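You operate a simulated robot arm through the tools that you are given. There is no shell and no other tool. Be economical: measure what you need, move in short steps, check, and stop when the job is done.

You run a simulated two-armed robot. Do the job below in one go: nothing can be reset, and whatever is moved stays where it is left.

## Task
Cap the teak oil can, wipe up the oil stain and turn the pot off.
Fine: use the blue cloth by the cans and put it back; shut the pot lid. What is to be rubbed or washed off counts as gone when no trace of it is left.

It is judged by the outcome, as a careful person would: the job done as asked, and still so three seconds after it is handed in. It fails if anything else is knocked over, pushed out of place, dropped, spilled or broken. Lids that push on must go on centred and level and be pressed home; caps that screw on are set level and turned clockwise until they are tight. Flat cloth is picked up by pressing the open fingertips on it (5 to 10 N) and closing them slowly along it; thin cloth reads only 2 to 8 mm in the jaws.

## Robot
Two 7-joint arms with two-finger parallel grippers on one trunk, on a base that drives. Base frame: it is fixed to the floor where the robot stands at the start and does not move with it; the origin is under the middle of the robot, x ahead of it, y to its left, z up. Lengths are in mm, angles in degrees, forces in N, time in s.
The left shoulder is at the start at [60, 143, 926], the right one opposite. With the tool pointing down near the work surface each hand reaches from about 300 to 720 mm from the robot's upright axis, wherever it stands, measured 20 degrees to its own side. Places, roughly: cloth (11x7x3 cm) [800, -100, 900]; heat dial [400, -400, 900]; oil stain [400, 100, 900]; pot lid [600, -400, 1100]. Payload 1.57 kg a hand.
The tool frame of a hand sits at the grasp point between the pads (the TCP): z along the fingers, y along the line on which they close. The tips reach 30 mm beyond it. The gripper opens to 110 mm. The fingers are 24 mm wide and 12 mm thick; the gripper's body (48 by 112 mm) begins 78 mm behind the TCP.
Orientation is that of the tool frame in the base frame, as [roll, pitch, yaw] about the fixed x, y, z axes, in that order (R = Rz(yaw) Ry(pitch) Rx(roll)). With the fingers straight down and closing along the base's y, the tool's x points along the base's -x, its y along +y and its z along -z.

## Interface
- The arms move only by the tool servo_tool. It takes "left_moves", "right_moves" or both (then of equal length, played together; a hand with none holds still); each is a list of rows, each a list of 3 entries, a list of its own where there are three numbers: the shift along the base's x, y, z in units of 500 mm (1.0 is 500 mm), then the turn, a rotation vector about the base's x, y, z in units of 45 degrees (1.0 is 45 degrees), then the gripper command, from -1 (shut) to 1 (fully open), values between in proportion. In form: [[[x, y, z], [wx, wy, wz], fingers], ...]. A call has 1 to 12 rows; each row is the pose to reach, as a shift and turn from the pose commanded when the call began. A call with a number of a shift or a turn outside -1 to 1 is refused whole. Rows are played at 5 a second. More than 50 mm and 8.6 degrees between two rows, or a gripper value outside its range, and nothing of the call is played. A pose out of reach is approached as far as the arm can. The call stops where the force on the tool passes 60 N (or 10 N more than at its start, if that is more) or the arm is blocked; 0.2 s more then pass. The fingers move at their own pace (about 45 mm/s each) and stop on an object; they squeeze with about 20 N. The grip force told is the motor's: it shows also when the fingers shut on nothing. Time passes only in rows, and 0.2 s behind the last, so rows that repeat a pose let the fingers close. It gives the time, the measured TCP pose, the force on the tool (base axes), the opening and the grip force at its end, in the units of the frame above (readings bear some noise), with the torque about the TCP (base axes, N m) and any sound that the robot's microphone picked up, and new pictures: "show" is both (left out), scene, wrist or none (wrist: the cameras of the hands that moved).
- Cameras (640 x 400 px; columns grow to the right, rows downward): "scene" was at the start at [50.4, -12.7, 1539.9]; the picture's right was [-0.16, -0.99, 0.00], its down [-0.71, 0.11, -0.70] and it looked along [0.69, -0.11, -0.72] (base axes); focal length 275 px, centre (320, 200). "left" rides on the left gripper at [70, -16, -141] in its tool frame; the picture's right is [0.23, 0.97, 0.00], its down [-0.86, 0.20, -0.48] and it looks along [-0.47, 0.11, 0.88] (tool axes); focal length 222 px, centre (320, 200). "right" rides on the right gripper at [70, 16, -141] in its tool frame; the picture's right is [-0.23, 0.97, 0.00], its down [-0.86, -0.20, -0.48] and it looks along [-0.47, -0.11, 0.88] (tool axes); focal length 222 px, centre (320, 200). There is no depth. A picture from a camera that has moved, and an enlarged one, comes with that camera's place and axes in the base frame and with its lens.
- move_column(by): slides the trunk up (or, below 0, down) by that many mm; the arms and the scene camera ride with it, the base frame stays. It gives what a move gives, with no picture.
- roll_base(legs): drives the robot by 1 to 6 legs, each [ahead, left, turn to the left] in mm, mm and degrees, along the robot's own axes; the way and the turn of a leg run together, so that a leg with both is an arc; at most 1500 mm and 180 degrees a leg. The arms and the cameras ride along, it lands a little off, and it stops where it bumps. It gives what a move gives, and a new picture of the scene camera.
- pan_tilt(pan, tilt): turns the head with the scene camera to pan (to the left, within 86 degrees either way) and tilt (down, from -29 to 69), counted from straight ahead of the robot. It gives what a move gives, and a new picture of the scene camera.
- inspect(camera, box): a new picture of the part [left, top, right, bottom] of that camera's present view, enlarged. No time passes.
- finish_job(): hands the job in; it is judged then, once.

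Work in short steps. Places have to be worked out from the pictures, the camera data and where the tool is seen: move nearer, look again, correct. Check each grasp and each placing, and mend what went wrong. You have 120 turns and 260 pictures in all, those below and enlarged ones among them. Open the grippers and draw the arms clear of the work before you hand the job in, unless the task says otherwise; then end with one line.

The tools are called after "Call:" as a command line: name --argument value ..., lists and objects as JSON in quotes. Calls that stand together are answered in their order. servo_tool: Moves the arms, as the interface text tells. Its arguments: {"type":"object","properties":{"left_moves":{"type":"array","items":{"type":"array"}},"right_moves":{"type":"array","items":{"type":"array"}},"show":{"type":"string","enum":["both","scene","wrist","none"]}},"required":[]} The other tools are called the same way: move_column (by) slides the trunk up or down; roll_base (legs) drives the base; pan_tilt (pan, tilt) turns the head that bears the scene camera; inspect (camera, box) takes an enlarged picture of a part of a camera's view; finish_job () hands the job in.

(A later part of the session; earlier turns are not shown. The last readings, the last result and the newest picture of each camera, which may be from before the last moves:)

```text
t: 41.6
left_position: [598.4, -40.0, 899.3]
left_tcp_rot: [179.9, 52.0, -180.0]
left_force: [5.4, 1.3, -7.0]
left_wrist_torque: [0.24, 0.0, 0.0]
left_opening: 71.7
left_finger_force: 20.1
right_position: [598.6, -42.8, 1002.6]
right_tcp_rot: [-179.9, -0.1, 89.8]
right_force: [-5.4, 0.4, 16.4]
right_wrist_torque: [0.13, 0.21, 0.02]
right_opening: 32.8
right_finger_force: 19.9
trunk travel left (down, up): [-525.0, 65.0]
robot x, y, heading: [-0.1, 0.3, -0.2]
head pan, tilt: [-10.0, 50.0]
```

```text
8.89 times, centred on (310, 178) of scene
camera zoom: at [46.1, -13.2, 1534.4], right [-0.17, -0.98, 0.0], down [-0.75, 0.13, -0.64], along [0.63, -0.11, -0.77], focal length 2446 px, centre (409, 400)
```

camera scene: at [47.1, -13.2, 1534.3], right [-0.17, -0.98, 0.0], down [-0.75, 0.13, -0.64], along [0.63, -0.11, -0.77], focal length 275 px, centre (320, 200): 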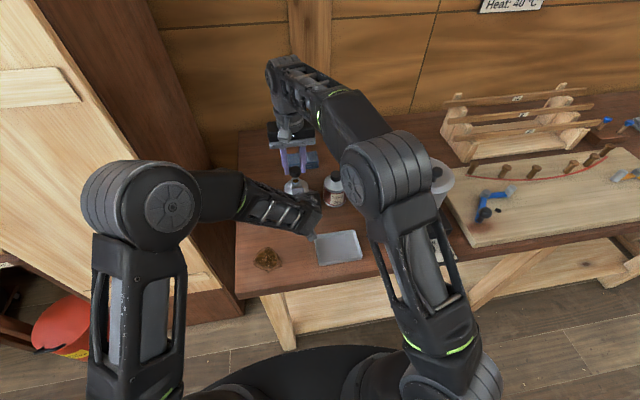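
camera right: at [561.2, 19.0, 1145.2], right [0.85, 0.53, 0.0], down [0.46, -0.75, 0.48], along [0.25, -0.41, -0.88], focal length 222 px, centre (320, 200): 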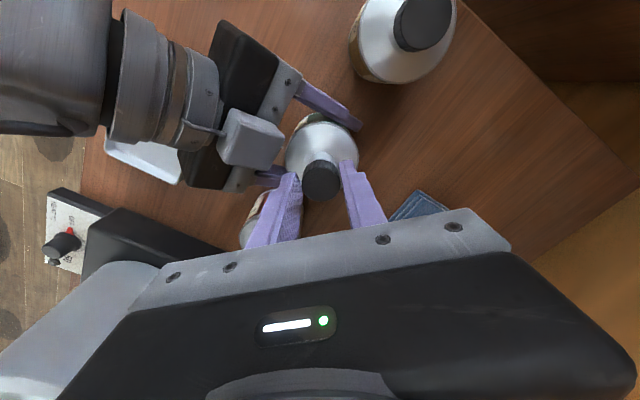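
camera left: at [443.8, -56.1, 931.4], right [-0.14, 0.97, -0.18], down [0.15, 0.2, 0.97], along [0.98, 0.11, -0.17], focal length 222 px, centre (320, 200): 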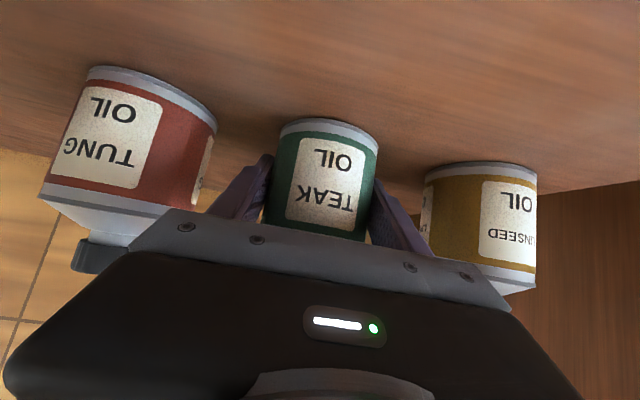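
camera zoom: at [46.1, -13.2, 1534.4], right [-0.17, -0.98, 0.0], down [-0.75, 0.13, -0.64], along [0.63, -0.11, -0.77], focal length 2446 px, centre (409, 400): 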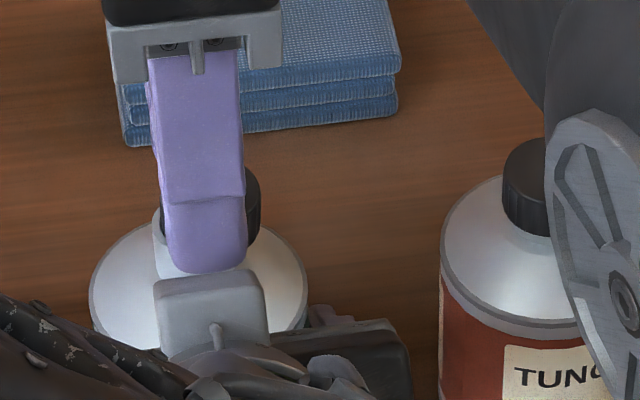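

It's going down as it turns (z 1002.6). I'll continue another 45° clockwise.

Call:
servo_tool --right_moves '[[[-0.001, 0, 0], [0, 0, -0.17], -1], [[-0.002, 0, -0.0005], [0, 0, -0.34], -1], [[-0.002, 0, -0.001], [0, 0, -0.51], -1], [[-0.002, 0, -0.0015], [0, 0, -0.68], -1], [[-0.002, 0, -0.002], [0, 0, -0.84], -1], [[-0.002, 0, -0.002], [0, 0, -1], -1]]' --show "wrist"

Call:
inspect --camera "right" --box '[240, 110, 400, 230]'

```text
t: 43.0
left_position: [597.8, -39.4, 898.9]
left_tcp_rot: [-179.9, 52.1, 179.9]
left_force: [1.6, 1.3, -4.2]
left_wrist_torque: [0.34, -0.09, -0.02]
left_opening: 71.6
left_finger_force: 19.9
right_position: [596.8, -43.0, 1002.7]
right_tcp_rot: [-180.0, -0.2, 44.9]
right_force: [-2.3, 2.6, 15.2]
right_wrist_torque: [0.21, -0.01, -0.02]
right_opening: 32.0
right_finger_force: 19.8
trunk travel left (down, up): [-525.0, 65.0]
robot x, y, heading: [0.9, -0.5, -0.2]
head pan, tilt: [-10.0, 50.0]
camera right: at [657.5, -5.9, 1143.1], right [0.53, -0.85, 0.0], down [-0.75, -0.46, 0.48], along [-0.41, -0.25, -0.88], focal length 222 px, centre (320, 200)
```

right: 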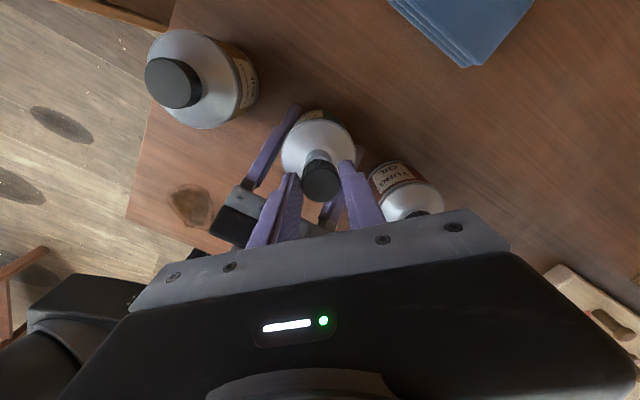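

```text
3.33 times, centred on (320, 170) of right
camera zoom: at [657.5, -5.9, 1143.1], right [0.53, -0.85, 0.0], down [-0.75, -0.46, 0.48], along [-0.41, -0.25, -0.88], focal length 740 px, centre (320, 300)
```

zoom: 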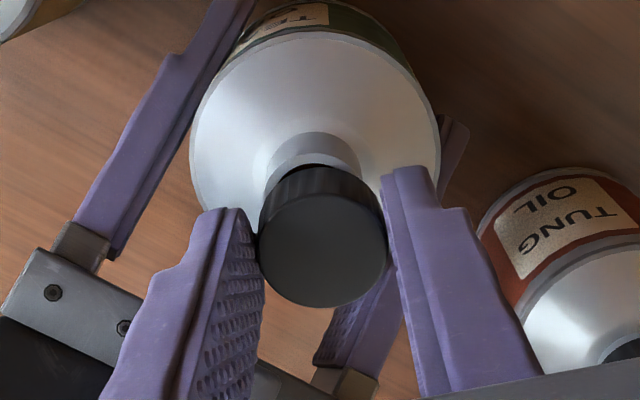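

The cap is still level on the neck. I'll carry on another 45° clockwise.

Call:
servo_tool --right_moves '[[[0, 0.0, 0], [0, 0, -0.17], -1], [[0, 0.001, 0], [0, 0, -0.34], -1], [[0, 0.002, -0.001], [0, 0, -0.51], -1], [[0.001, 0.002, -0.001], [0, 0, -0.68], -1], [[0.001, 0.002, -0.001], [0, 0, -0.84], -1], [[0.001, 0.002, -0.001], [0, 0, -1], -1]]' --show "none"

Call:
inspect --camera "scene" --box '[280, 155, 340, 200]'

Call:
inspect --camera "right" --box '[240, 110, 400, 230]'

```text
t: 44.4
left_position: [596.3, -45.0, 899.7]
left_tcp_rot: [-179.7, 51.9, 179.6]
left_force: [-13.1, -14.9, 0.0]
left_wrist_torque: [0.9, -0.21, -0.11]
left_opening: 72.1
left_finger_force: 19.6
right_position: [587.2, -46.2, 993.7]
right_tcp_rot: [-179.5, -0.9, 0.4]
right_force: [10.9, 18.7, 21.1]
right_wrist_torque: [0.69, -0.43, 0.01]
right_opening: 31.1
right_finger_force: 20.2
right hand out of reach, approached as far as the arm can: row 6
trunk travel left (down, up): [-525.0, 65.0]
robot x, y, heading: [2.1, 1.1, 0.2]
head pan, tilt: [-10.0, 50.0]
```

```text
8.89 times, centred on (310, 178) of scene
camera zoom: at [45.1, -12.7, 1534.7], right [-0.17, -0.98, 0.0], down [-0.75, 0.13, -0.64], along [0.63, -0.11, -0.77], focal length 2446 px, centre (409, 400)
```

zoom: 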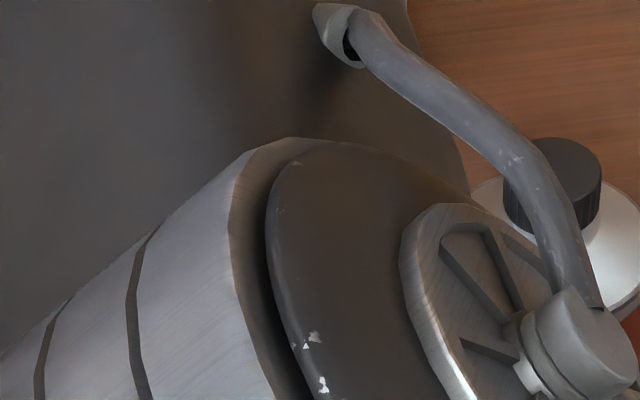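

```text
3.33 times, centred on (320, 170) of right
camera zoom: at [654.9, -64.6, 1135.2], right [-0.22, -0.98, -0.01], down [-0.86, 0.19, 0.47], along [-0.45, 0.11, -0.88], focal length 740 px, centre (320, 300)
```

zoom: 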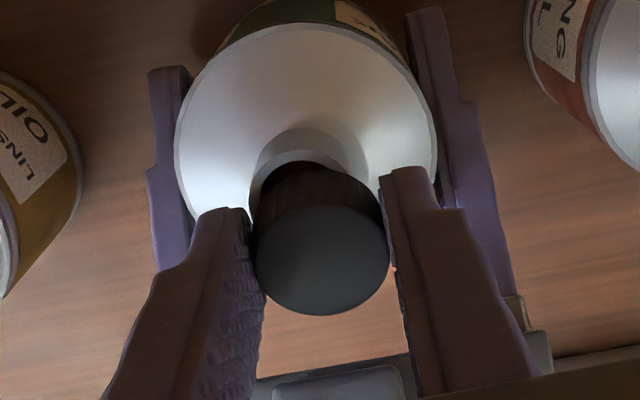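

The last part ran into an arm limit and dragged the cap off-centre, so the cap isn't threaded. I'll lift it off and turn back.

Call:
servo_tool --right_moves '[[[0.008, 0.002, 0.02], [0, 0, 0.1], -1], [[0.016, 0.004, 0.05], [0, 0, 0.25], -1], [[0.02, 0.004, 0.07], [0, 0, 0.4], -1], [[0.02, 0.004, 0.07], [0, 0, 0.57], -1], [[0.02, 0.004, 0.07], [0, 0, 0.74], -1], [[0.02, 0.004, 0.07], [0, 0, 0.91], -1], [[0.02, 0.004, 0.07], [0, 0, 1], -1]]'

Call:
inspect --camera "right" --box '[240, 110, 400, 230]'

Call:
inspect --camera "scene" --box '[260, 130, 380, 220]'

```text
t: 46.0
left_position: [598.8, -39.8, 898.0]
left_tcp_rot: [-180.0, 52.0, 179.9]
left_force: [-0.3, -0.8, -3.2]
left_wrist_torque: [-0.01, -0.02, 0.0]
left_opening: 71.4
left_finger_force: 19.6
right_position: [597.0, -50.1, 1025.1]
right_tcp_rot: [-180.0, 0.0, 45.1]
right_force: [0.0, -0.7, -0.3]
right_wrist_torque: [-0.04, 0.05, -0.02]
right_opening: 31.1
right_finger_force: 19.4
trunk travel left (down, up): [-525.0, 65.0]
robot x, y, heading: [0.4, 0.7, 0.2]
head pan, tilt: [-10.0, 50.0]
camera scene: at [47.0, -13.5, 1534.3], right [-0.17, -0.98, 0.0], down [-0.75, 0.13, -0.64], along [0.63, -0.11, -0.77], focal length 275 px, centre (320, 200)
camera right: at [657.7, -12.7, 1166.9], right [0.53, -0.85, 0.0], down [-0.75, -0.47, 0.48], along [-0.41, -0.25, -0.88], focal length 222 px, centre (320, 200)
```

scene: 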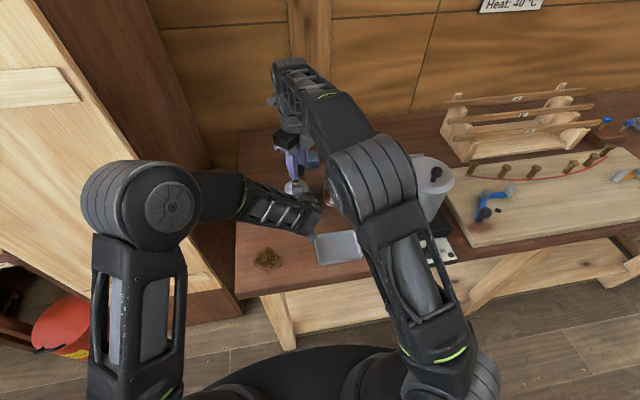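
right: 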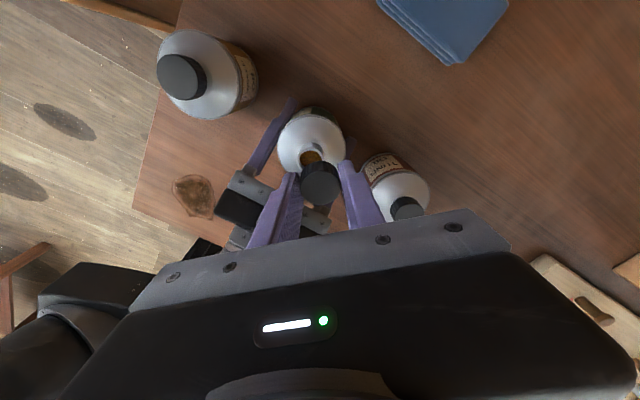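

```text
3.33 times, centred on (320, 170) of right
camera zoom: at [657.7, -12.7, 1166.9], right [0.53, -0.85, 0.0], down [-0.75, -0.47, 0.48], along [-0.41, -0.25, -0.88], focal length 740 px, centre (320, 300)
```

zoom: 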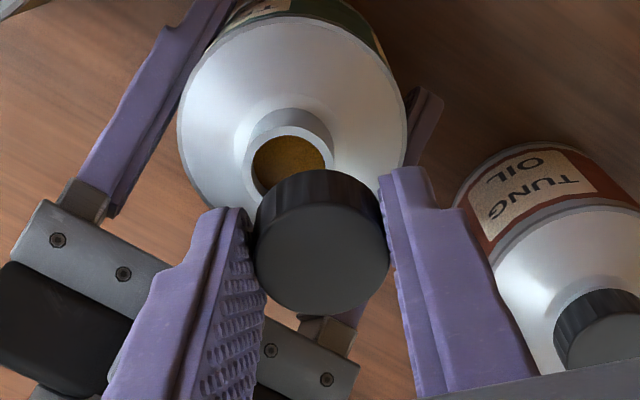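

```text
4.44 times, centred on (320, 175) of scene
camera zoom: at [47.0, -13.5, 1534.3], right [-0.17, -0.98, 0.0], down [-0.75, 0.13, -0.64], along [0.63, -0.11, -0.77], focal length 1223 px, centre (320, 311)
```

zoom: 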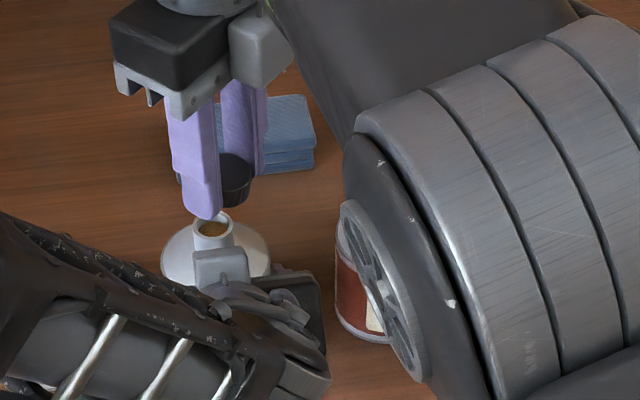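

The can stayed put, but the cap has now tipped a little in the jaws. I'll release the can, back the left hand off, re-grip the cap in the tray and raise the trunk for more right-arm room.

Call:
servo_tool --left_moves '[[[0, 0, 0], [0, 0, 0], 0.5], [[0, 0, 0], [0, 0, 0], 0.7], [[-0.03, 0, 0], [0, 0, 0], 0.7], [[-0.09, 0, 0], [0, 0, 0], 0.7], [[-0.16, 0, 0], [0, 0, 0], 0.7], [[-0.22, 0, 0], [0, 0, 0], 0.7], [[-0.24, 0.04, 0.06], [0, 0, 0], 0.7], [[-0.24, 0.1, 0.12], [0, 0, 0], 0.7], [[-0.24, 0.18, 0.15], [0, 0, 0], 0.7], [[-0.24, 0.26, 0.15], [0, 0, 0], 0.7]]'

Call:
move_column --by 60

```text
t: 48.2
left_position: [476.8, 90.6, 975.7]
left_tcp_rot: [180.0, 51.9, 180.0]
left_force: [-0.5, -0.2, -0.6]
left_wrist_torque: [0.04, -0.01, 0.0]
left_opening: 93.6
left_finger_force: 0.1
right_position: [597.2, -50.8, 1025.5]
right_tcp_rot: [-180.0, 0.0, 45.1]
right_force: [-0.4, 1.2, 0.5]
right_wrist_torque: [0.04, 0.02, -0.04]
right_opening: 31.2
right_finger_force: 19.6
trunk travel left (down, up): [-525.0, 65.0]
robot x, y, heading: [-0.7, 0.8, 0.0]
head pan, tilt: [-10.0, 50.0]
camera scene: at [46.5, -12.8, 1534.3], right [-0.17, -0.98, 0.0], down [-0.75, 0.13, -0.64], along [0.63, -0.11, -0.77], focal length 275 px, centre (320, 200)
camera left: at [322.5, 74.9, 1006.4], right [-0.14, 0.97, -0.18], down [0.15, 0.2, 0.97], along [0.98, 0.11, -0.17], focal length 222 px, centre (320, 200)
```

scene: 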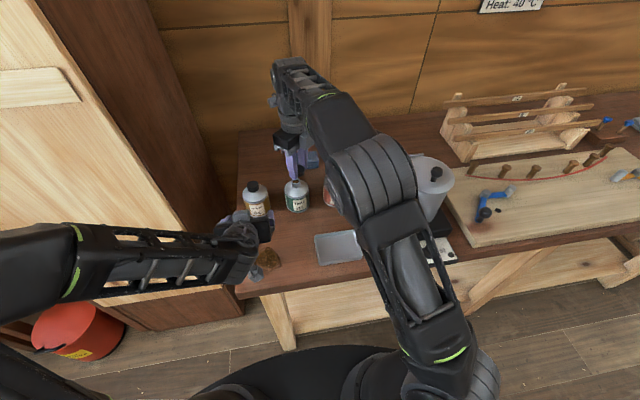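
left: 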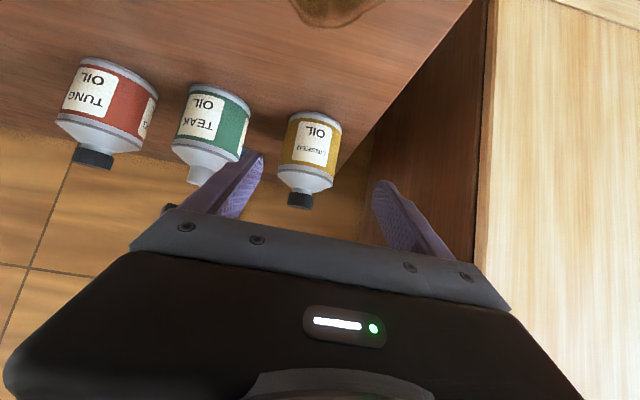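

```text
t: 49.2
left_position: [477.9, 90.0, 1033.8]
left_tcp_rot: [-180.0, 52.1, -179.9]
left_force: [-0.1, -0.1, -0.5]
left_wrist_torque: [-0.01, 0.01, 0.01]
left_opening: 93.5
left_finger_force: 0.0
right_position: [597.3, -50.2, 1085.5]
right_tcp_rot: [-180.0, -0.1, 45.1]
right_force: [1.4, 0.4, -0.5]
right_wrist_torque: [0.01, 0.0, 0.03]
right_opening: 31.2
right_finger_force: 20.2
trunk travel left (down, up): [-585.0, 5.0]
robot x, y, heading: [4.8, 0.2, -0.1]
head pan, tilt: [-10.0, 50.0]
```

Now I'll carry the cap back over the tray, unwinding the wrist as it goes.

Call:
servo_tool --right_moves '[[[-0.02, -0.06, 0], [0, 0, 0.17], -1], [[-0.08, -0.1, 0], [0, 0, 0.34], -1], [[-0.16, -0.13, 0], [0, 0, 0.51], -1], [[-0.24, -0.15, -0.02], [0, 0, 0.68], -1], [[-0.31, -0.155, -0.05], [0, 0, 0.84], -1], [[-0.36, -0.156, -0.09], [0, 0, 1], -1]]' --show "none"

Call:
servo_tool --right_moves '[[[0, 0, -0.04], [0, 0, 0.17], -1], [[0, 0, -0.08], [0, 0, 0.34], -1], [[0, 0, -0.1], [0, 0, 0.51], -1], [[0, 0, -0.12], [0, 0, 0.68], -1], [[0, 0, -0.14], [0, 0, 0.84], -1], [[0, 0, -0.14], [0, 0, 1], -1]]' --show "none"

Call:
servo_tool --right_moves '[[[0, 0, 0], [0, 0, 0.17], -1], [[0, 0, 0], [0, 0, 0.34], -1], [[0, 0, 0], [0, 0, 0.51], -1], [[0, 0, 0], [0, 0, 0.68], -1], [[0, 0, 0], [0, 0, 0.84], -1], [[0, 0, 0], [0, 0, 1], -1]]' --show "wrist"

Call:
inspect --camera "scene" --box '[270, 160, 390, 280]'

```text
t: 50.6
left_position: [477.5, 90.0, 1034.8]
left_tcp_rot: [180.0, 52.0, 179.9]
left_force: [0.3, 0.1, -0.1]
left_wrist_torque: [-0.01, 0.01, 0.01]
left_opening: 93.5
left_finger_force: 0.0
right_position: [416.9, -129.4, 1041.4]
right_tcp_rot: [-180.0, 0.0, 90.1]
right_force: [-0.2, -0.4, 0.5]
right_wrist_torque: [0.0, 0.01, -0.02]
right_opening: 31.1
right_finger_force: 19.5
trunk travel left (down, up): [-585.0, 5.0]
robot x, y, heading: [-1.1, 3.6, -0.1]
head pan, tilt: [-10.0, 50.0]
```

```text
t: 52.0
left_position: [476.2, 89.6, 1033.4]
left_tcp_rot: [180.0, 52.0, 180.0]
left_force: [0.1, 0.5, -0.3]
left_wrist_torque: [-0.02, 0.01, 0.0]
left_opening: 93.4
left_finger_force: 0.1
right_position: [416.9, -127.7, 970.6]
right_tcp_rot: [180.0, -0.1, 135.2]
right_force: [-0.4, 0.5, -0.8]
right_wrist_torque: [-0.01, -0.01, 0.0]
right_opening: 30.9
right_finger_force: 19.9
trunk travel left (down, up): [-585.0, 5.0]
robot x, y, heading: [-1.6, 0.3, 0.1]
head pan, tilt: [-10.0, 50.0]
```

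```text
t: 53.4
left_position: [476.1, 89.5, 1033.7]
left_tcp_rot: [180.0, 52.0, 179.9]
left_force: [-0.6, -0.4, -0.2]
left_wrist_torque: [0.02, 0.01, 0.0]
left_opening: 93.6
left_finger_force: 0.1
right_position: [417.3, -129.6, 971.5]
right_tcp_rot: [180.0, -0.2, -179.9]
right_force: [-0.6, 0.3, 0.2]
right_wrist_torque: [0.02, 0.02, -0.01]
right_opening: 31.1
right_finger_force: 19.7
trunk travel left (down, up): [-585.0, 5.0]
robot x, y, heading: [1.3, -1.5, 0.0]
head pan, tilt: [-10.0, 50.0]
camera right: at [347.3, -112.7, 1112.0], right [0.23, 0.97, 0.0], down [0.86, -0.2, 0.48], along [0.46, -0.11, -0.88], focal length 222 px, centre (320, 200)
```

right: 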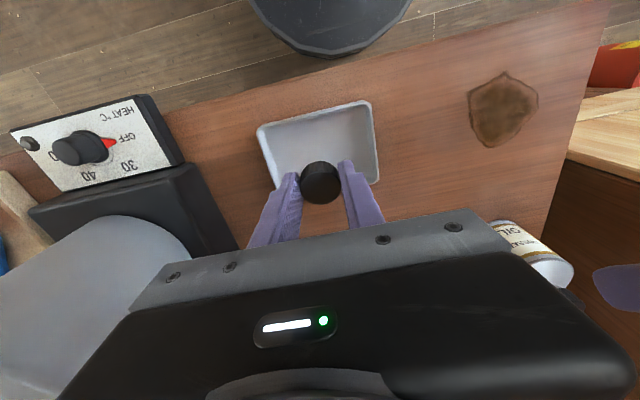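

```text
3.33 times, centred on (330, 220) of scene
camera zoom: at [46.6, -13.5, 1594.3], right [-0.17, -0.98, 0.0], down [-0.75, 0.13, -0.64], along [0.63, -0.11, -0.77], focal length 917 px, centre (287, 133)
```

zoom: 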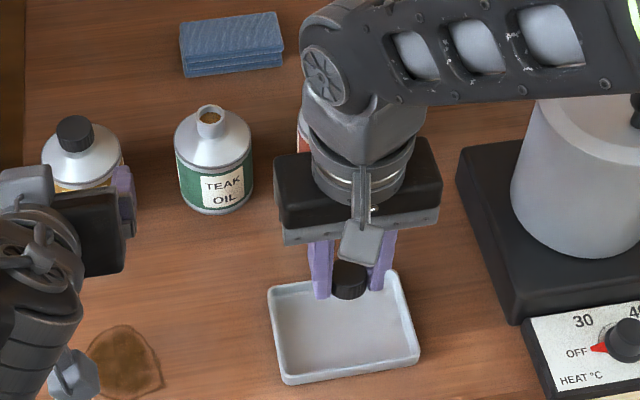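

I'll lower the cap to just above the tray floor, release it to settle flat, and look.

Call:
servo_tool --right_moves '[[[0, 0.004, -0.06], [0, 0, 0], -1], [[0, 0.004, -0.11], [0, 0, 0], -1], [[0, 0.004, -0.128], [0, 0, 0], -1], [[0, 0.004, -0.136], [0, 0, 0], -1], [[0, 0.004, -0.136], [0, 0, 0], -0.3], [[0, 0.004, -0.136], [0, 0, 0], 0.1], [[0, 0.004, -0.136], [0, 0, 0], 0.1]]' --show "wrist"

Call:
inspect --camera "right" --box '[220, 90, 420, 240]'

Call:
inspect --camera "scene" --box '[295, 205, 375, 265]'

```text
t: 55.0
left_position: [477.7, 89.8, 1033.3]
left_tcp_rot: [180.0, 52.0, -180.0]
left_force: [0.4, -0.4, 0.0]
left_wrist_torque: [0.01, -0.04, 0.0]
left_opening: 93.5
left_finger_force: 0.1
right_position: [417.4, -127.2, 902.5]
right_tcp_rot: [179.9, -0.1, -179.9]
right_force: [-0.1, -0.5, 0.2]
right_wrist_torque: [-0.02, 0.03, 0.0]
right_opening: 60.5
right_finger_force: 0.1
trunk travel left (down, up): [-585.0, 5.0]
robot x, y, heading: [-0.5, 0.3, 0.2]
head pan, tilt: [-10.0, 50.0]
camera right: at [347.3, -110.3, 1044.5], right [0.23, 0.97, 0.0], down [0.86, -0.2, 0.48], along [0.46, -0.11, -0.88], focal length 222 px, centre (320, 200)
```

right: 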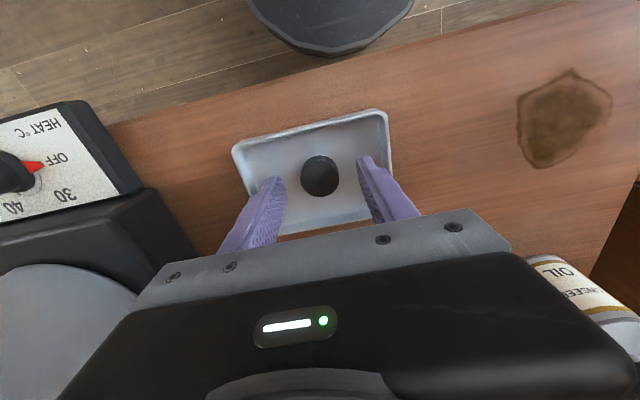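

```text
2.67 times, centred on (320, 165) of right
camera zoom: at [347.3, -110.3, 1044.5], right [0.23, 0.97, 0.0], down [0.86, -0.2, 0.48], along [0.46, -0.11, -0.88], focal length 592 px, centre (320, 293)
```

zoom: 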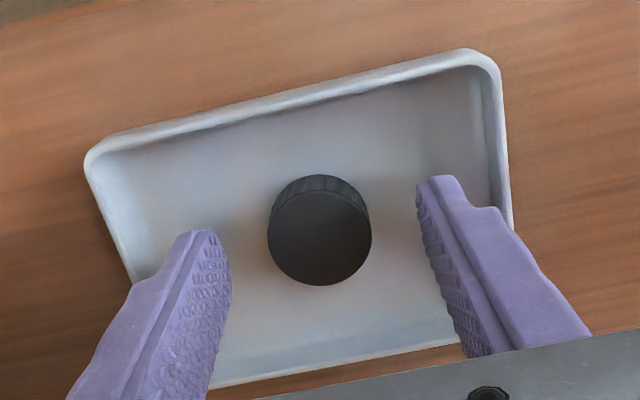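

```text
6.67 times, centred on (335, 235) of scene
camera zoom: at [46.6, -13.5, 1594.3], right [-0.17, -0.98, 0.0], down [-0.75, 0.13, -0.64], along [0.63, -0.11, -0.77], focal length 1834 px, centre (220, -33)
```

zoom: 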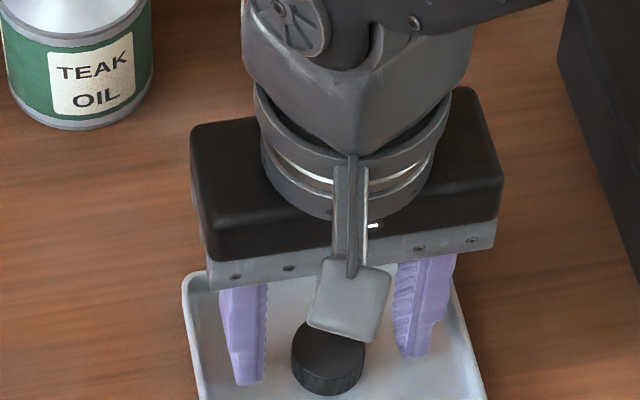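

The cap sits flat, about 2 mm nearer the robot than the jaws' centre. I'll correct this, grip 3 mm lower for a firmer hold, and lift.

Call:
servo_tool --right_moves '[[[-0.004, 0, -0.006], [0, 0, 0], 0.1], [[-0.004, 0, -0.006], [0, 0, 0], -0.2], [[-0.004, 0, -0.006], [0, 0, 0], -1], [[-0.004, 0, -0.006], [0, 0, 0], -1], [[-0.004, 0, -0.006], [0, 0, 0], -1]]' --show "none"

Call:
servo_tool --right_moves '[[[0, 0, 0.06], [0, 0, 0], -1], [[0, 0, 0.14], [0, 0, 0], -1], [[0, 0, 0.22], [0, 0, 0], -1], [[0, -0.06, 0.28], [0, 0, 0], -1], [[0, -0.14, 0.3], [0, 0, 0], -1], [[0, -0.2, 0.32], [0, 0, 0], -1]]' --show "wrist"

Call:
inspect --camera "right" --box '[240, 110, 400, 230]'

```text
t: 56.2
left_position: [478.1, 89.5, 1033.8]
left_tcp_rot: [-180.0, 51.9, 179.9]
left_force: [0.2, 0.0, 0.0]
left_wrist_torque: [-0.04, 0.01, 0.0]
left_opening: 93.7
left_finger_force: 0.1
right_position: [414.0, -126.4, 900.1]
right_tcp_rot: [179.9, -0.1, -179.9]
right_force: [-1.1, 0.7, 0.7]
right_wrist_torque: [0.02, -0.02, 0.02]
right_opening: 31.2
right_finger_force: 20.0
trunk travel left (down, up): [-585.0, 5.0]
robot x, y, heading: [-1.9, -0.5, -0.0]
head pan, tilt: [-10.0, 50.0]
```

```text
t: 57.6
left_position: [476.8, 90.8, 1034.3]
left_tcp_rot: [180.0, 52.0, 179.9]
left_force: [0.3, -0.4, -0.3]
left_wrist_torque: [0.02, 0.02, -0.02]
left_opening: 93.8
left_finger_force: 0.0
right_position: [414.8, -227.0, 1058.5]
right_tcp_rot: [180.0, -0.2, -179.9]
right_force: [-0.9, -0.8, 0.0]
right_wrist_torque: [0.0, 0.0, -0.01]
right_opening: 31.1
right_finger_force: 20.0
trunk travel left (down, up): [-585.0, 5.0]
robot x, y, heading: [2.4, 0.2, 0.2]
head pan, tilt: [-10.0, 50.0]
camera right: at [344.6, -210.2, 1200.0], right [0.23, 0.97, 0.0], down [0.86, -0.2, 0.48], along [0.47, -0.11, -0.88], focal length 222 px, centre (320, 200)
```

right: 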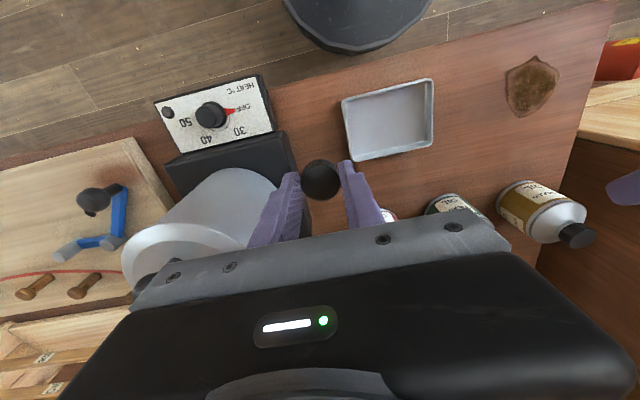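

```text
3.33 times, centred on (320, 170) of right
camera zoom: at [344.6, -210.2, 1200.0], right [0.23, 0.97, 0.0], down [0.86, -0.2, 0.48], along [0.47, -0.11, -0.88], focal length 740 px, centre (320, 300)
```

zoom: 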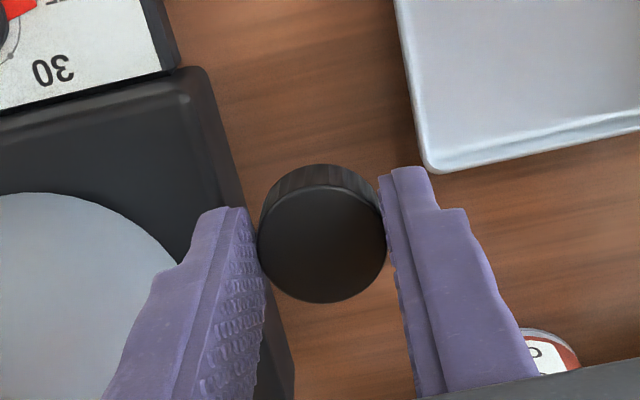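

The cap is level and centred. Next, the left hand goes back down in front of the teak can.

Call:
servo_tool --left_moves '[[[0, -0.08, 0], [0, 0, 0], 0.7], [[0.02, -0.16, -0.03], [0, 0, 0], 0.7], [[0.03, -0.22, -0.09], [0, 0, 0], 0.7], [[0.03, -0.26, -0.16], [0, 0, 0], 0.7], [[0.03, -0.26, -0.23], [0, 0, 0], 0.7], [[0.03, -0.26, -0.27], [0, 0, 0], 0.7], [[0.03, -0.26, -0.27], [0, 0, 0], 0.7]]'

Call:
inspect --camera "left" --box '[220, 120, 420, 260]'

Call:
inspect --camera "scene" --box '[240, 160, 360, 240]'

```text
t: 59.2
left_position: [493.2, -40.5, 898.4]
left_tcp_rot: [180.0, 51.9, -179.9]
left_force: [0.4, -0.8, 0.3]
left_wrist_torque: [0.01, -0.01, 0.02]
left_opening: 93.8
left_finger_force: 0.0
right_position: [414.6, -224.2, 1058.6]
right_tcp_rot: [-180.0, -0.1, 180.0]
right_force: [-0.2, -0.1, 0.3]
right_wrist_torque: [0.01, -0.02, 0.0]
right_opening: 31.1
right_finger_force: 19.8
trunk travel left (down, up): [-585.0, 5.0]
robot x, y, heading: [2.6, -0.7, 0.2]
head pan, tilt: [-10.0, 50.0]
camera scene: at [46.4, -13.5, 1594.3], right [-0.17, -0.98, 0.0], down [-0.75, 0.13, -0.64], along [0.63, -0.11, -0.77], focal length 275 px, centre (320, 200)
camera left: at [338.3, -56.9, 931.1], right [-0.14, 0.97, -0.18], down [0.15, 0.2, 0.97], along [0.98, 0.11, -0.17], focal length 222 px, centre (320, 200)
```

scene: 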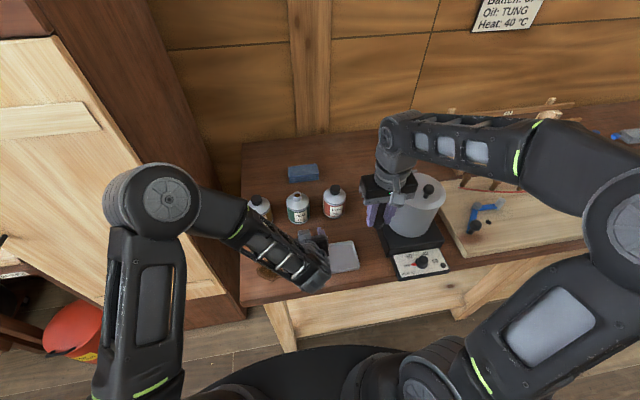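
left: 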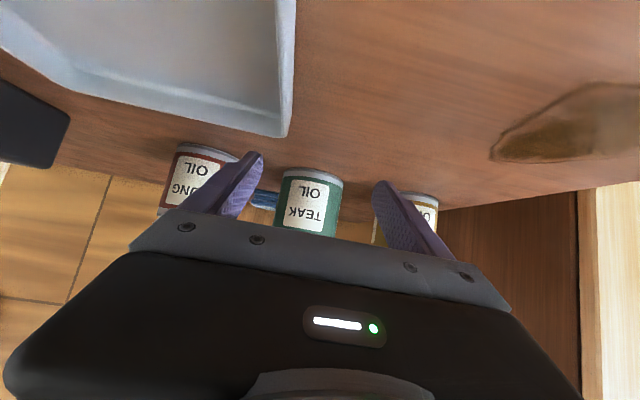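

```text
2.86 times, centred on (320, 190) of left
camera zoom: at [338.3, -56.9, 931.1], right [-0.14, 0.97, -0.18], down [0.15, 0.2, 0.97], along [0.98, 0.11, -0.17], focal length 635 px, centre (320, 229)
```

zoom: 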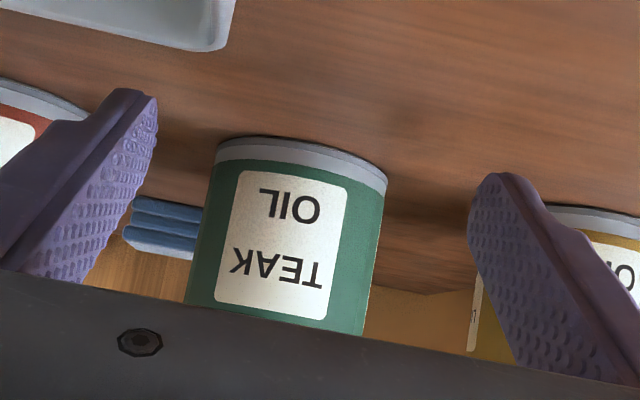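

```text
5.00 times, centred on (300, 200) of scene
camera zoom: at [46.4, -13.5, 1594.3], right [-0.17, -0.98, 0.0], down [-0.75, 0.13, -0.64], along [0.63, -0.11, -0.77], focal length 1376 px, centre (420, 200)
```

zoom: 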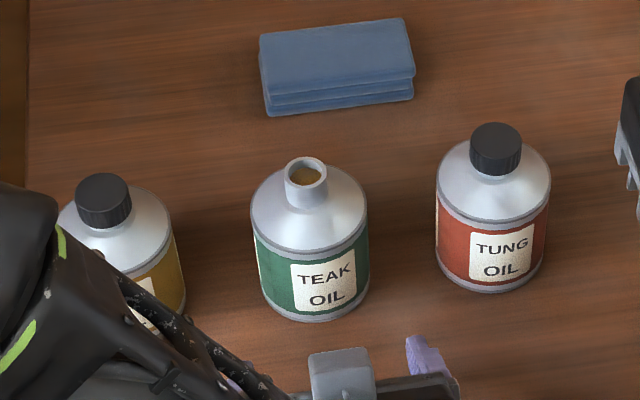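

The can is in the same place and centred. I'll advance 105 mm and close on it as before.

Call:
servo_tool --left_moves '[[[0.05, 0, 0], [0, 0, 0], 0.7], [[0.1, 0, 0], [0, 0, 0], 0.7], [[0.15, 0, 0], [0, 0, 0], 0.7], [[0.19, 0, 0], [0, 0, 0], 0.7], [[0.208, 0, 0], [0, 0, 0], 0.6], [[0.208, 0, 0], [0, 0, 0], 0.4], [[0.208, 0, 0], [0, 0, 0], 0.3], [[0.208, 0, 0], [0, 0, 0], -1], [[0.208, 0, 0], [0, 0, 0], -1]]' --show "wrist"

Call:
servo_tool --right_moves '[[[0.08, 0.01, 0], [0, 0, 0], -1], [[0.16, 0.02, 0], [0, 0, 0], -1], [[0.24, 0.03, 0], [0, 0, 0], -1], [[0.31, 0.08, 0], [0, 0, 0], -1], [[0.35, 0.15, 0], [0, 0, 0], -1], [[0.36, 0.23, 0], [0, 0, 0], -1], [[0.362, 0.27, -0.02], [0, 0, 0], -1]]' --show "wrist"

Call:
inspect --camera "right" --box '[260, 90, 420, 210]'

```text
t: 61.2
left_position: [598.6, -41.8, 900.0]
left_tcp_rot: [180.0, 52.0, 180.0]
left_force: [0.4, 1.3, 1.1]
left_wrist_torque: [0.15, -0.09, 0.02]
left_opening: 71.1
left_finger_force: 19.6
right_position: [414.1, -225.9, 1058.4]
right_tcp_rot: [-180.0, -0.1, -180.0]
right_force: [-0.6, -0.4, -0.1]
right_wrist_torque: [0.01, 0.02, -0.03]
right_opening: 30.7
right_finger_force: 19.6
trunk travel left (down, up): [-585.0, 5.0]
robot x, y, heading: [-1.6, 1.8, -0.0]
head pan, tilt: [-10.0, 50.0]
camera left: at [442.8, -56.9, 931.6], right [-0.14, 0.97, -0.18], down [0.15, 0.2, 0.97], along [0.98, 0.11, -0.17], focal length 222 px, centre (320, 200)
```

left: 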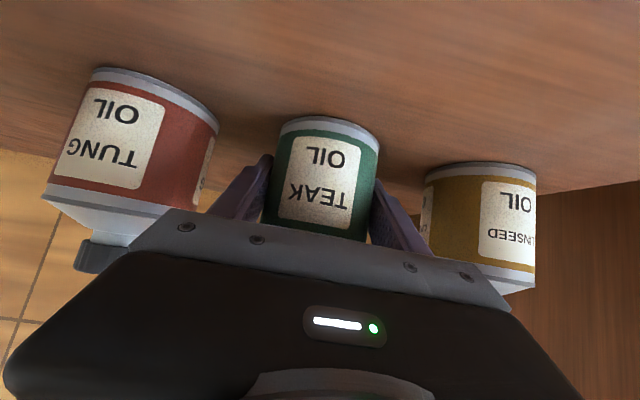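

```text
t: 62.8
left_position: [597.0, -41.0, 899.1]
left_tcp_rot: [180.0, 52.1, 180.0]
left_force: [-0.4, -0.1, -0.4]
left_wrist_torque: [-0.04, 0.03, -0.04]
left_opening: 71.1
left_finger_force: 20.0
right_position: [596.2, -88.9, 1050.8]
right_tcp_rot: [-180.0, -0.2, 179.9]
right_force: [-0.1, 0.1, 0.7]
right_wrist_torque: [0.02, 0.0, 0.01]
right_opening: 30.9
right_finger_force: 20.4
trunk travel left (down, up): [-585.0, 5.0]
robot x, y, heading: [2.6, 1.2, 0.0]
head pan, tilt: [-10.0, 50.0]
camera right: at [526.1, -73.4, 1192.0], right [0.23, 0.97, 0.0], down [0.86, -0.2, 0.48], along [0.47, -0.11, -0.88], focal length 222 px, centre (320, 200)
```

right: 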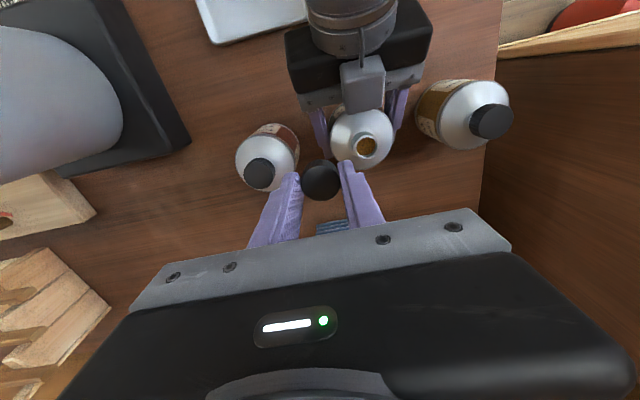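

```text
3.33 times, centred on (340, 150) of right
camera zoom: at [526.1, -73.4, 1192.0], right [0.23, 0.97, 0.0], down [0.86, -0.2, 0.48], along [0.47, -0.11, -0.88], focal length 740 px, centre (253, 367)
```

zoom: 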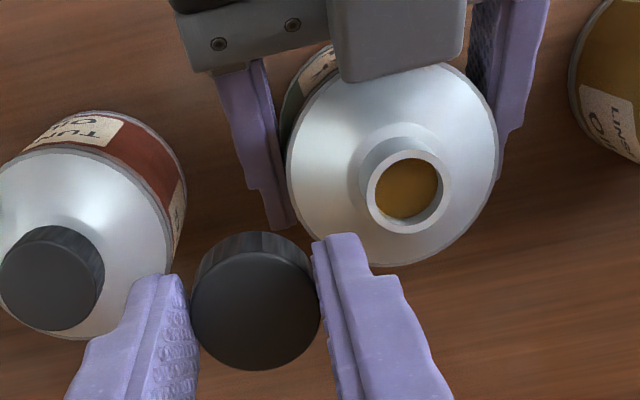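

The mouth is (0.8, 47) mm from the cap. I'll first test here whether the wrist can now start 45° counter-clockwise.

Call:
servo_tool --right_moves '[[[0, 0, 0], [0, 0, 0.17], -1], [[0, 0, 0], [0, 0, 0.34], -1], [[0, 0, 0], [0, 0, 0.51], -1], [[0, 0, 0], [0, 0, 0.68], -1], [[0, 0, 0], [0, 0, 0.84], -1], [[0, 0, 0], [0, 0, 1], -1]]' --show "none"

```text
t: 64.2
left_position: [596.7, -41.3, 899.9]
left_tcp_rot: [179.9, 52.0, -180.0]
left_force: [-0.7, 0.0, 0.8]
left_wrist_torque: [-0.01, 0.0, -0.03]
left_opening: 71.0
left_finger_force: 20.0
right_position: [594.9, -91.3, 1050.1]
right_tcp_rot: [180.0, -0.1, -135.0]
right_force: [1.3, 0.2, 0.4]
right_wrist_torque: [-0.01, 0.02, -0.02]
right_opening: 30.9
right_finger_force: 20.3
trunk travel left (down, up): [-585.0, 5.0]
robot x, y, heading: [0.2, 1.9, 0.3]
head pan, tilt: [-10.0, 50.0]
```

That works with the trunk up. I'll move over the mouth while turning another 45° back.

Call:
servo_tool --right_moves '[[[0, 0.03, 0], [0, 0, 0.17], -1], [[0, 0.06, 0], [0, 0, 0.34], -1], [[0.001, 0.094, 0], [0, 0, 0.51], -1], [[0.001, 0.094, 0], [0, 0, 0.68], -1], [[0.001, 0.094, -0.02], [0, 0, 0.84], -1], [[0.001, 0.094, -0.04], [0, 0, 1], -1], [[0.001, 0.094, -0.04], [0, 0, 1], -1]]' --show "wrist"

Call:
inspect --camera "right" --box '[240, 90, 400, 210]'

Call:
inspect --camera "scene" --box '[260, 160, 340, 220]'

```text
t: 65.8
left_position: [598.2, -40.6, 898.8]
left_tcp_rot: [179.9, 52.1, 179.9]
left_force: [-1.0, 0.0, -0.5]
left_wrist_torque: [0.06, 0.0, 0.0]
left_opening: 71.2
left_finger_force: 19.6
right_position: [595.8, -44.0, 1028.6]
right_tcp_rot: [180.0, 0.0, -90.0]
right_force: [-0.7, 1.0, 0.3]
right_wrist_torque: [0.0, 0.01, 0.01]
right_opening: 31.1
right_finger_force: 20.2
trunk travel left (down, up): [-585.0, 5.0]
robot x, y, heading: [2.6, -1.4, -0.0]
head pan, tilt: [-10.0, 50.0]
camera right: at [579.8, -114.1, 1170.1], right [-0.97, 0.23, 0.0], down [0.2, 0.86, 0.48], along [0.11, 0.47, -0.88], focal length 222 px, centre (320, 200)
```

right: 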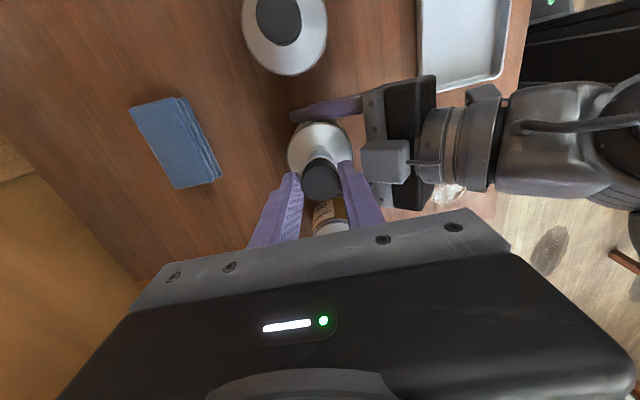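

```text
3.33 times, centred on (320, 150) of right
camera zoom: at [579.8, -114.1, 1170.1], right [-0.97, 0.23, 0.0], down [0.2, 0.86, 0.48], along [0.11, 0.47, -0.88], focal length 740 px, centre (320, 367)
```

zoom: 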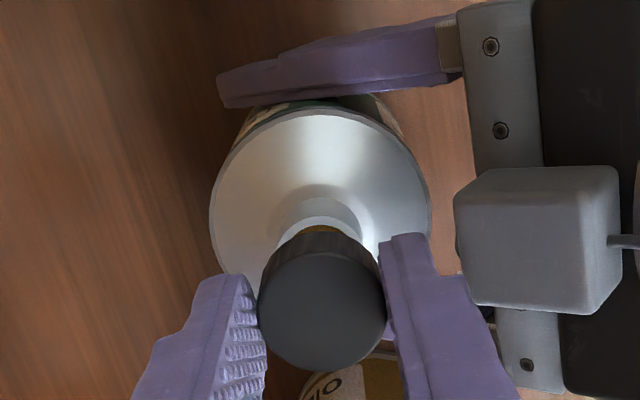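

```text
6.67 times, centred on (300, 190) of scene
camera zoom: at [46.6, -13.4, 1594.3], right [-0.17, -0.98, 0.0], down [-0.75, 0.13, -0.64], along [0.63, -0.11, -0.77], focal length 1834 px, centre (453, 267)
```

zoom: 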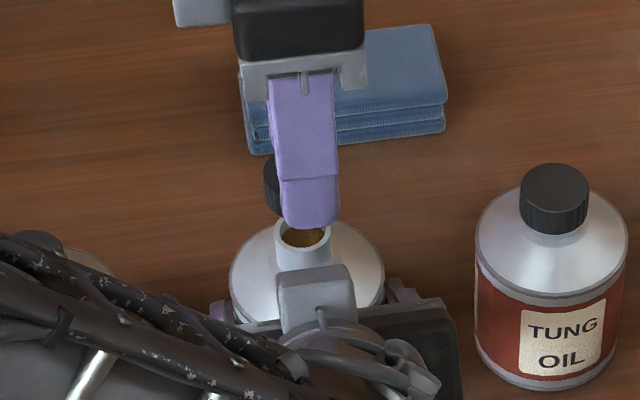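

Seen from both sides, cap and neck agree within about 1 mm. I'll nudge (+0.5, +0.7) and lower to light contact near TCP z≈1004.

Call:
servo_tool --right_moves '[[[0.001, 0.0014, -0.025], [0, 0, 0], -1], [[0.001, 0.0014, -0.04], [0, 0, 0], -1], [[0.001, 0.0014, -0.047], [0, 0, 0], -1], [[0.001, 0.0014, -0.051], [0, 0, 0], -1], [[0.001, 0.0014, -0.051], [0, 0, 0], -1]]' --show "none"

Call:
inspect --camera "scene" --box '[260, 160, 340, 220]'

Call:
inspect --camera "right" --box '[240, 90, 400, 210]'

```text
t: 67.0
left_position: [597.4, -40.3, 898.6]
left_tcp_rot: [-180.0, 52.0, 179.9]
left_force: [-0.4, 0.3, 0.2]
left_wrist_torque: [0.05, 0.04, -0.04]
left_opening: 71.3
left_finger_force: 20.3
right_position: [596.1, -44.1, 1002.5]
right_tcp_rot: [-179.9, -0.2, -90.0]
right_force: [0.0, 0.7, -0.6]
right_wrist_torque: [-0.03, 0.03, -0.01]
right_opening: 31.1
right_finger_force: 19.5
trunk travel left (down, up): [-585.0, 5.0]
robot x, y, heading: [1.7, 0.9, 0.0]
head pan, tilt: [-10.0, 50.0]
```

```text
6.67 times, centred on (300, 190) of scene
camera zoom: at [46.6, -13.4, 1594.3], right [-0.17, -0.98, 0.0], down [-0.75, 0.13, -0.64], along [0.63, -0.11, -0.77], focal length 1834 px, centre (453, 267)
```

zoom: 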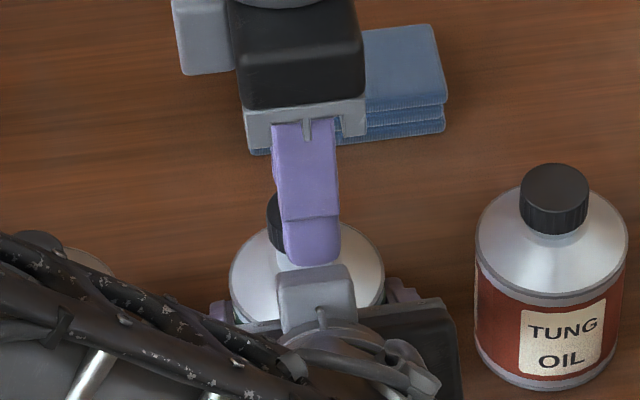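

```text
3.33 times, centred on (320, 150) of right
camera zoom: at [580.2, -113.5, 1144.6], right [-0.97, 0.23, 0.0], down [0.2, 0.86, 0.48], along [0.11, 0.46, -0.88], focal length 740 px, centre (320, 367)
```

zoom: 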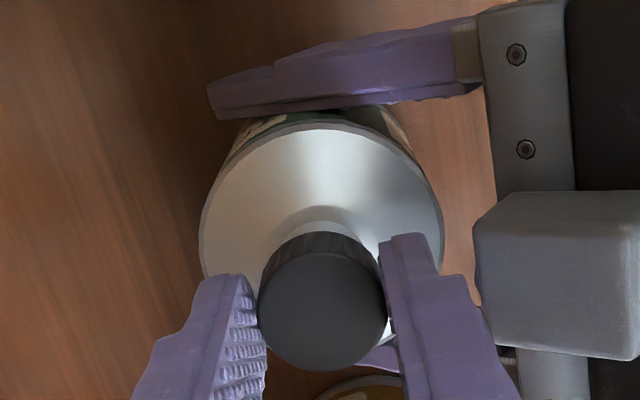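

No contact yet, so I'll go down in 1 mm steps.

Call:
servo_tool --right_moves '[[[0, 0, -0.002], [0, 0, 0], -1], [[0, 0, -0.004], [0, 0, 0], -1], [[0, 0, -0.006], [0, 0, 0], -1]]' --show "none"

```text
t: 67.8
left_position: [597.4, -40.3, 899.5]
left_tcp_rot: [-180.0, 52.0, 180.0]
left_force: [-0.8, 0.6, 0.2]
left_wrist_torque: [0.06, 0.04, -0.05]
left_opening: 71.0
left_finger_force: 19.6
right_position: [596.9, -43.4, 1000.7]
right_tcp_rot: [-180.0, -0.1, -90.0]
right_force: [0.5, 0.3, -0.8]
right_wrist_torque: [0.03, 0.0, 0.0]
right_opening: 31.1
right_finger_force: 20.1
trunk travel left (down, up): [-585.0, 5.0]
robot x, y, heading: [1.0, -0.6, 0.1]
head pan, tilt: [-10.0, 50.0]
```

Call:
servo_tool --right_moves '[[[0, 0, -0.003], [0, 0, 0], -1], [[0, 0, -0.006], [0, 0, 0], -1], [[0, 0, -0.009], [0, 0, 0], -1], [[0, 0, -0.012], [0, 0, 0], -1]]' --show "none"

Call:
inspect --camera "right" --box '[240, 90, 400, 210]'

```text
t: 68.8
left_position: [597.3, -41.2, 898.7]
left_tcp_rot: [179.9, 52.0, 180.0]
left_force: [-1.2, 0.2, -0.2]
left_wrist_torque: [0.03, -0.09, -0.07]
left_opening: 71.2
left_finger_force: 20.4
right_position: [596.5, -43.0, 993.9]
right_tcp_rot: [-179.9, -0.1, -90.0]
right_force: [0.3, 1.1, 0.1]
right_wrist_torque: [-0.06, 0.01, -0.04]
right_opening: 31.1
right_finger_force: 20.0
trunk travel left (down, up): [-585.0, 5.0]
robot x, y, heading: [0.7, 0.9, 0.1]
head pan, tilt: [-10.0, 50.0]
```

```text
3.33 times, centred on (320, 150) of right
camera zoom: at [580.2, -113.2, 1135.7], right [-0.97, 0.23, 0.0], down [0.2, 0.86, 0.48], along [0.11, 0.46, -0.88], focal length 740 px, centre (320, 367)
```

zoom: 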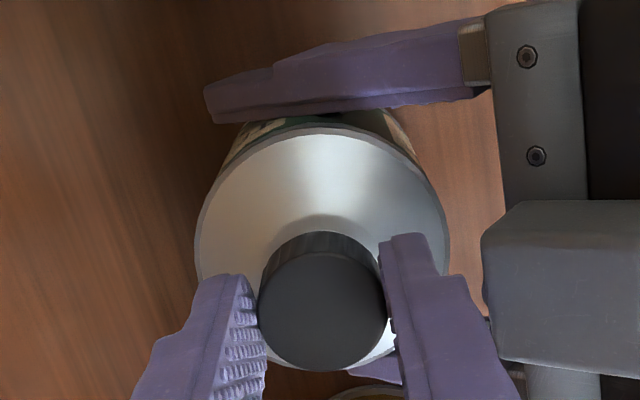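

The cap has slipped over the neck cleanly, 10 mm below the earlier contact height. I'll keep lowering until it meets resistance.

Call:
servo_tool --right_moves '[[[0, 0, -0.003], [0, 0, 0], -1], [[0, 0, -0.006], [0, 0, 0], -1], [[0, 0, -0.008], [0, 0, 0], -1]]' --show "none"

Call:
inspect --camera "scene" --box '[260, 160, 340, 220]'

```text
t: 69.6
left_position: [596.3, -41.3, 899.4]
left_tcp_rot: [179.8, 52.0, -179.9]
left_force: [10.0, -0.8, -6.5]
left_wrist_torque: [-0.23, 0.01, -0.1]
left_opening: 71.2
left_finger_force: 19.5
right_position: [596.3, -44.1, 992.5]
right_tcp_rot: [-179.8, -0.1, -90.0]
right_force: [-4.2, -2.9, 25.6]
right_wrist_torque: [-0.11, 0.2, 0.0]
right_opening: 30.9
right_finger_force: 20.0
trunk travel left (down, up): [-585.0, 5.0]
robot x, y, heading: [1.7, -3.1, 0.2]
head pan, tilt: [-10.0, 50.0]
```

```text
6.67 times, centred on (300, 190) of scene
camera zoom: at [45.9, -13.9, 1594.6], right [-0.17, -0.98, 0.0], down [-0.75, 0.13, -0.64], along [0.63, -0.11, -0.77], focal length 1834 px, centre (453, 267)
```

zoom: 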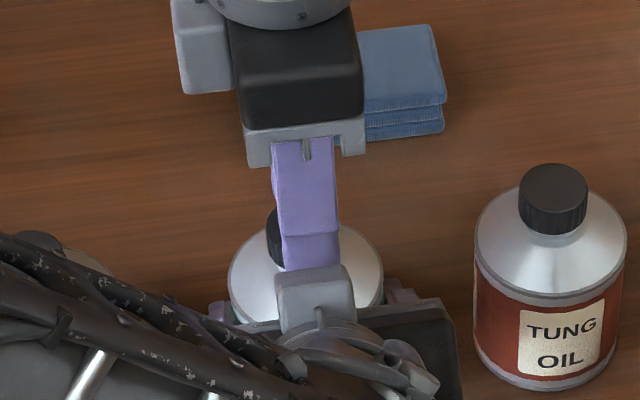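

Contact at z≈992.5 with 25 N: that's the thread start. I'll ease off 1 mm and turn clockwise 45°.

Call:
servo_tool --right_moves '[[[0, 0, 0.002], [0, 0, 0], -1], [[0, 0, 0.002], [0, 0, -0.17], -1], [[0, 0, 0.001], [0, 0, -0.34], -1], [[0, 0, 0.001], [0, 0, -0.51], -1], [[0, 0, 0], [0, 0, -0.68], -1], [[0, 0, 0], [0, 0, -0.84], -1], [[0, 0, 0], [0, 0, -1], -1]]' --show "none"

```text
t: 71.2
left_position: [596.7, -40.4, 900.4]
left_tcp_rot: [-180.0, 52.0, -180.0]
left_force: [10.2, -2.0, -6.0]
left_wrist_torque: [0.02, 0.18, -0.12]
left_opening: 70.9
left_finger_force: 20.1
right_position: [595.5, -42.2, 990.4]
right_tcp_rot: [180.0, -0.1, -135.1]
right_force: [-11.7, 2.1, 23.2]
right_wrist_torque: [0.13, 0.38, 0.0]
right_opening: 31.1
right_finger_force: 19.9
trunk travel left (down, up): [-585.0, 5.0]
robot x, y, heading: [3.6, -2.8, -0.2]
head pan, tilt: [-10.0, 50.0]
```

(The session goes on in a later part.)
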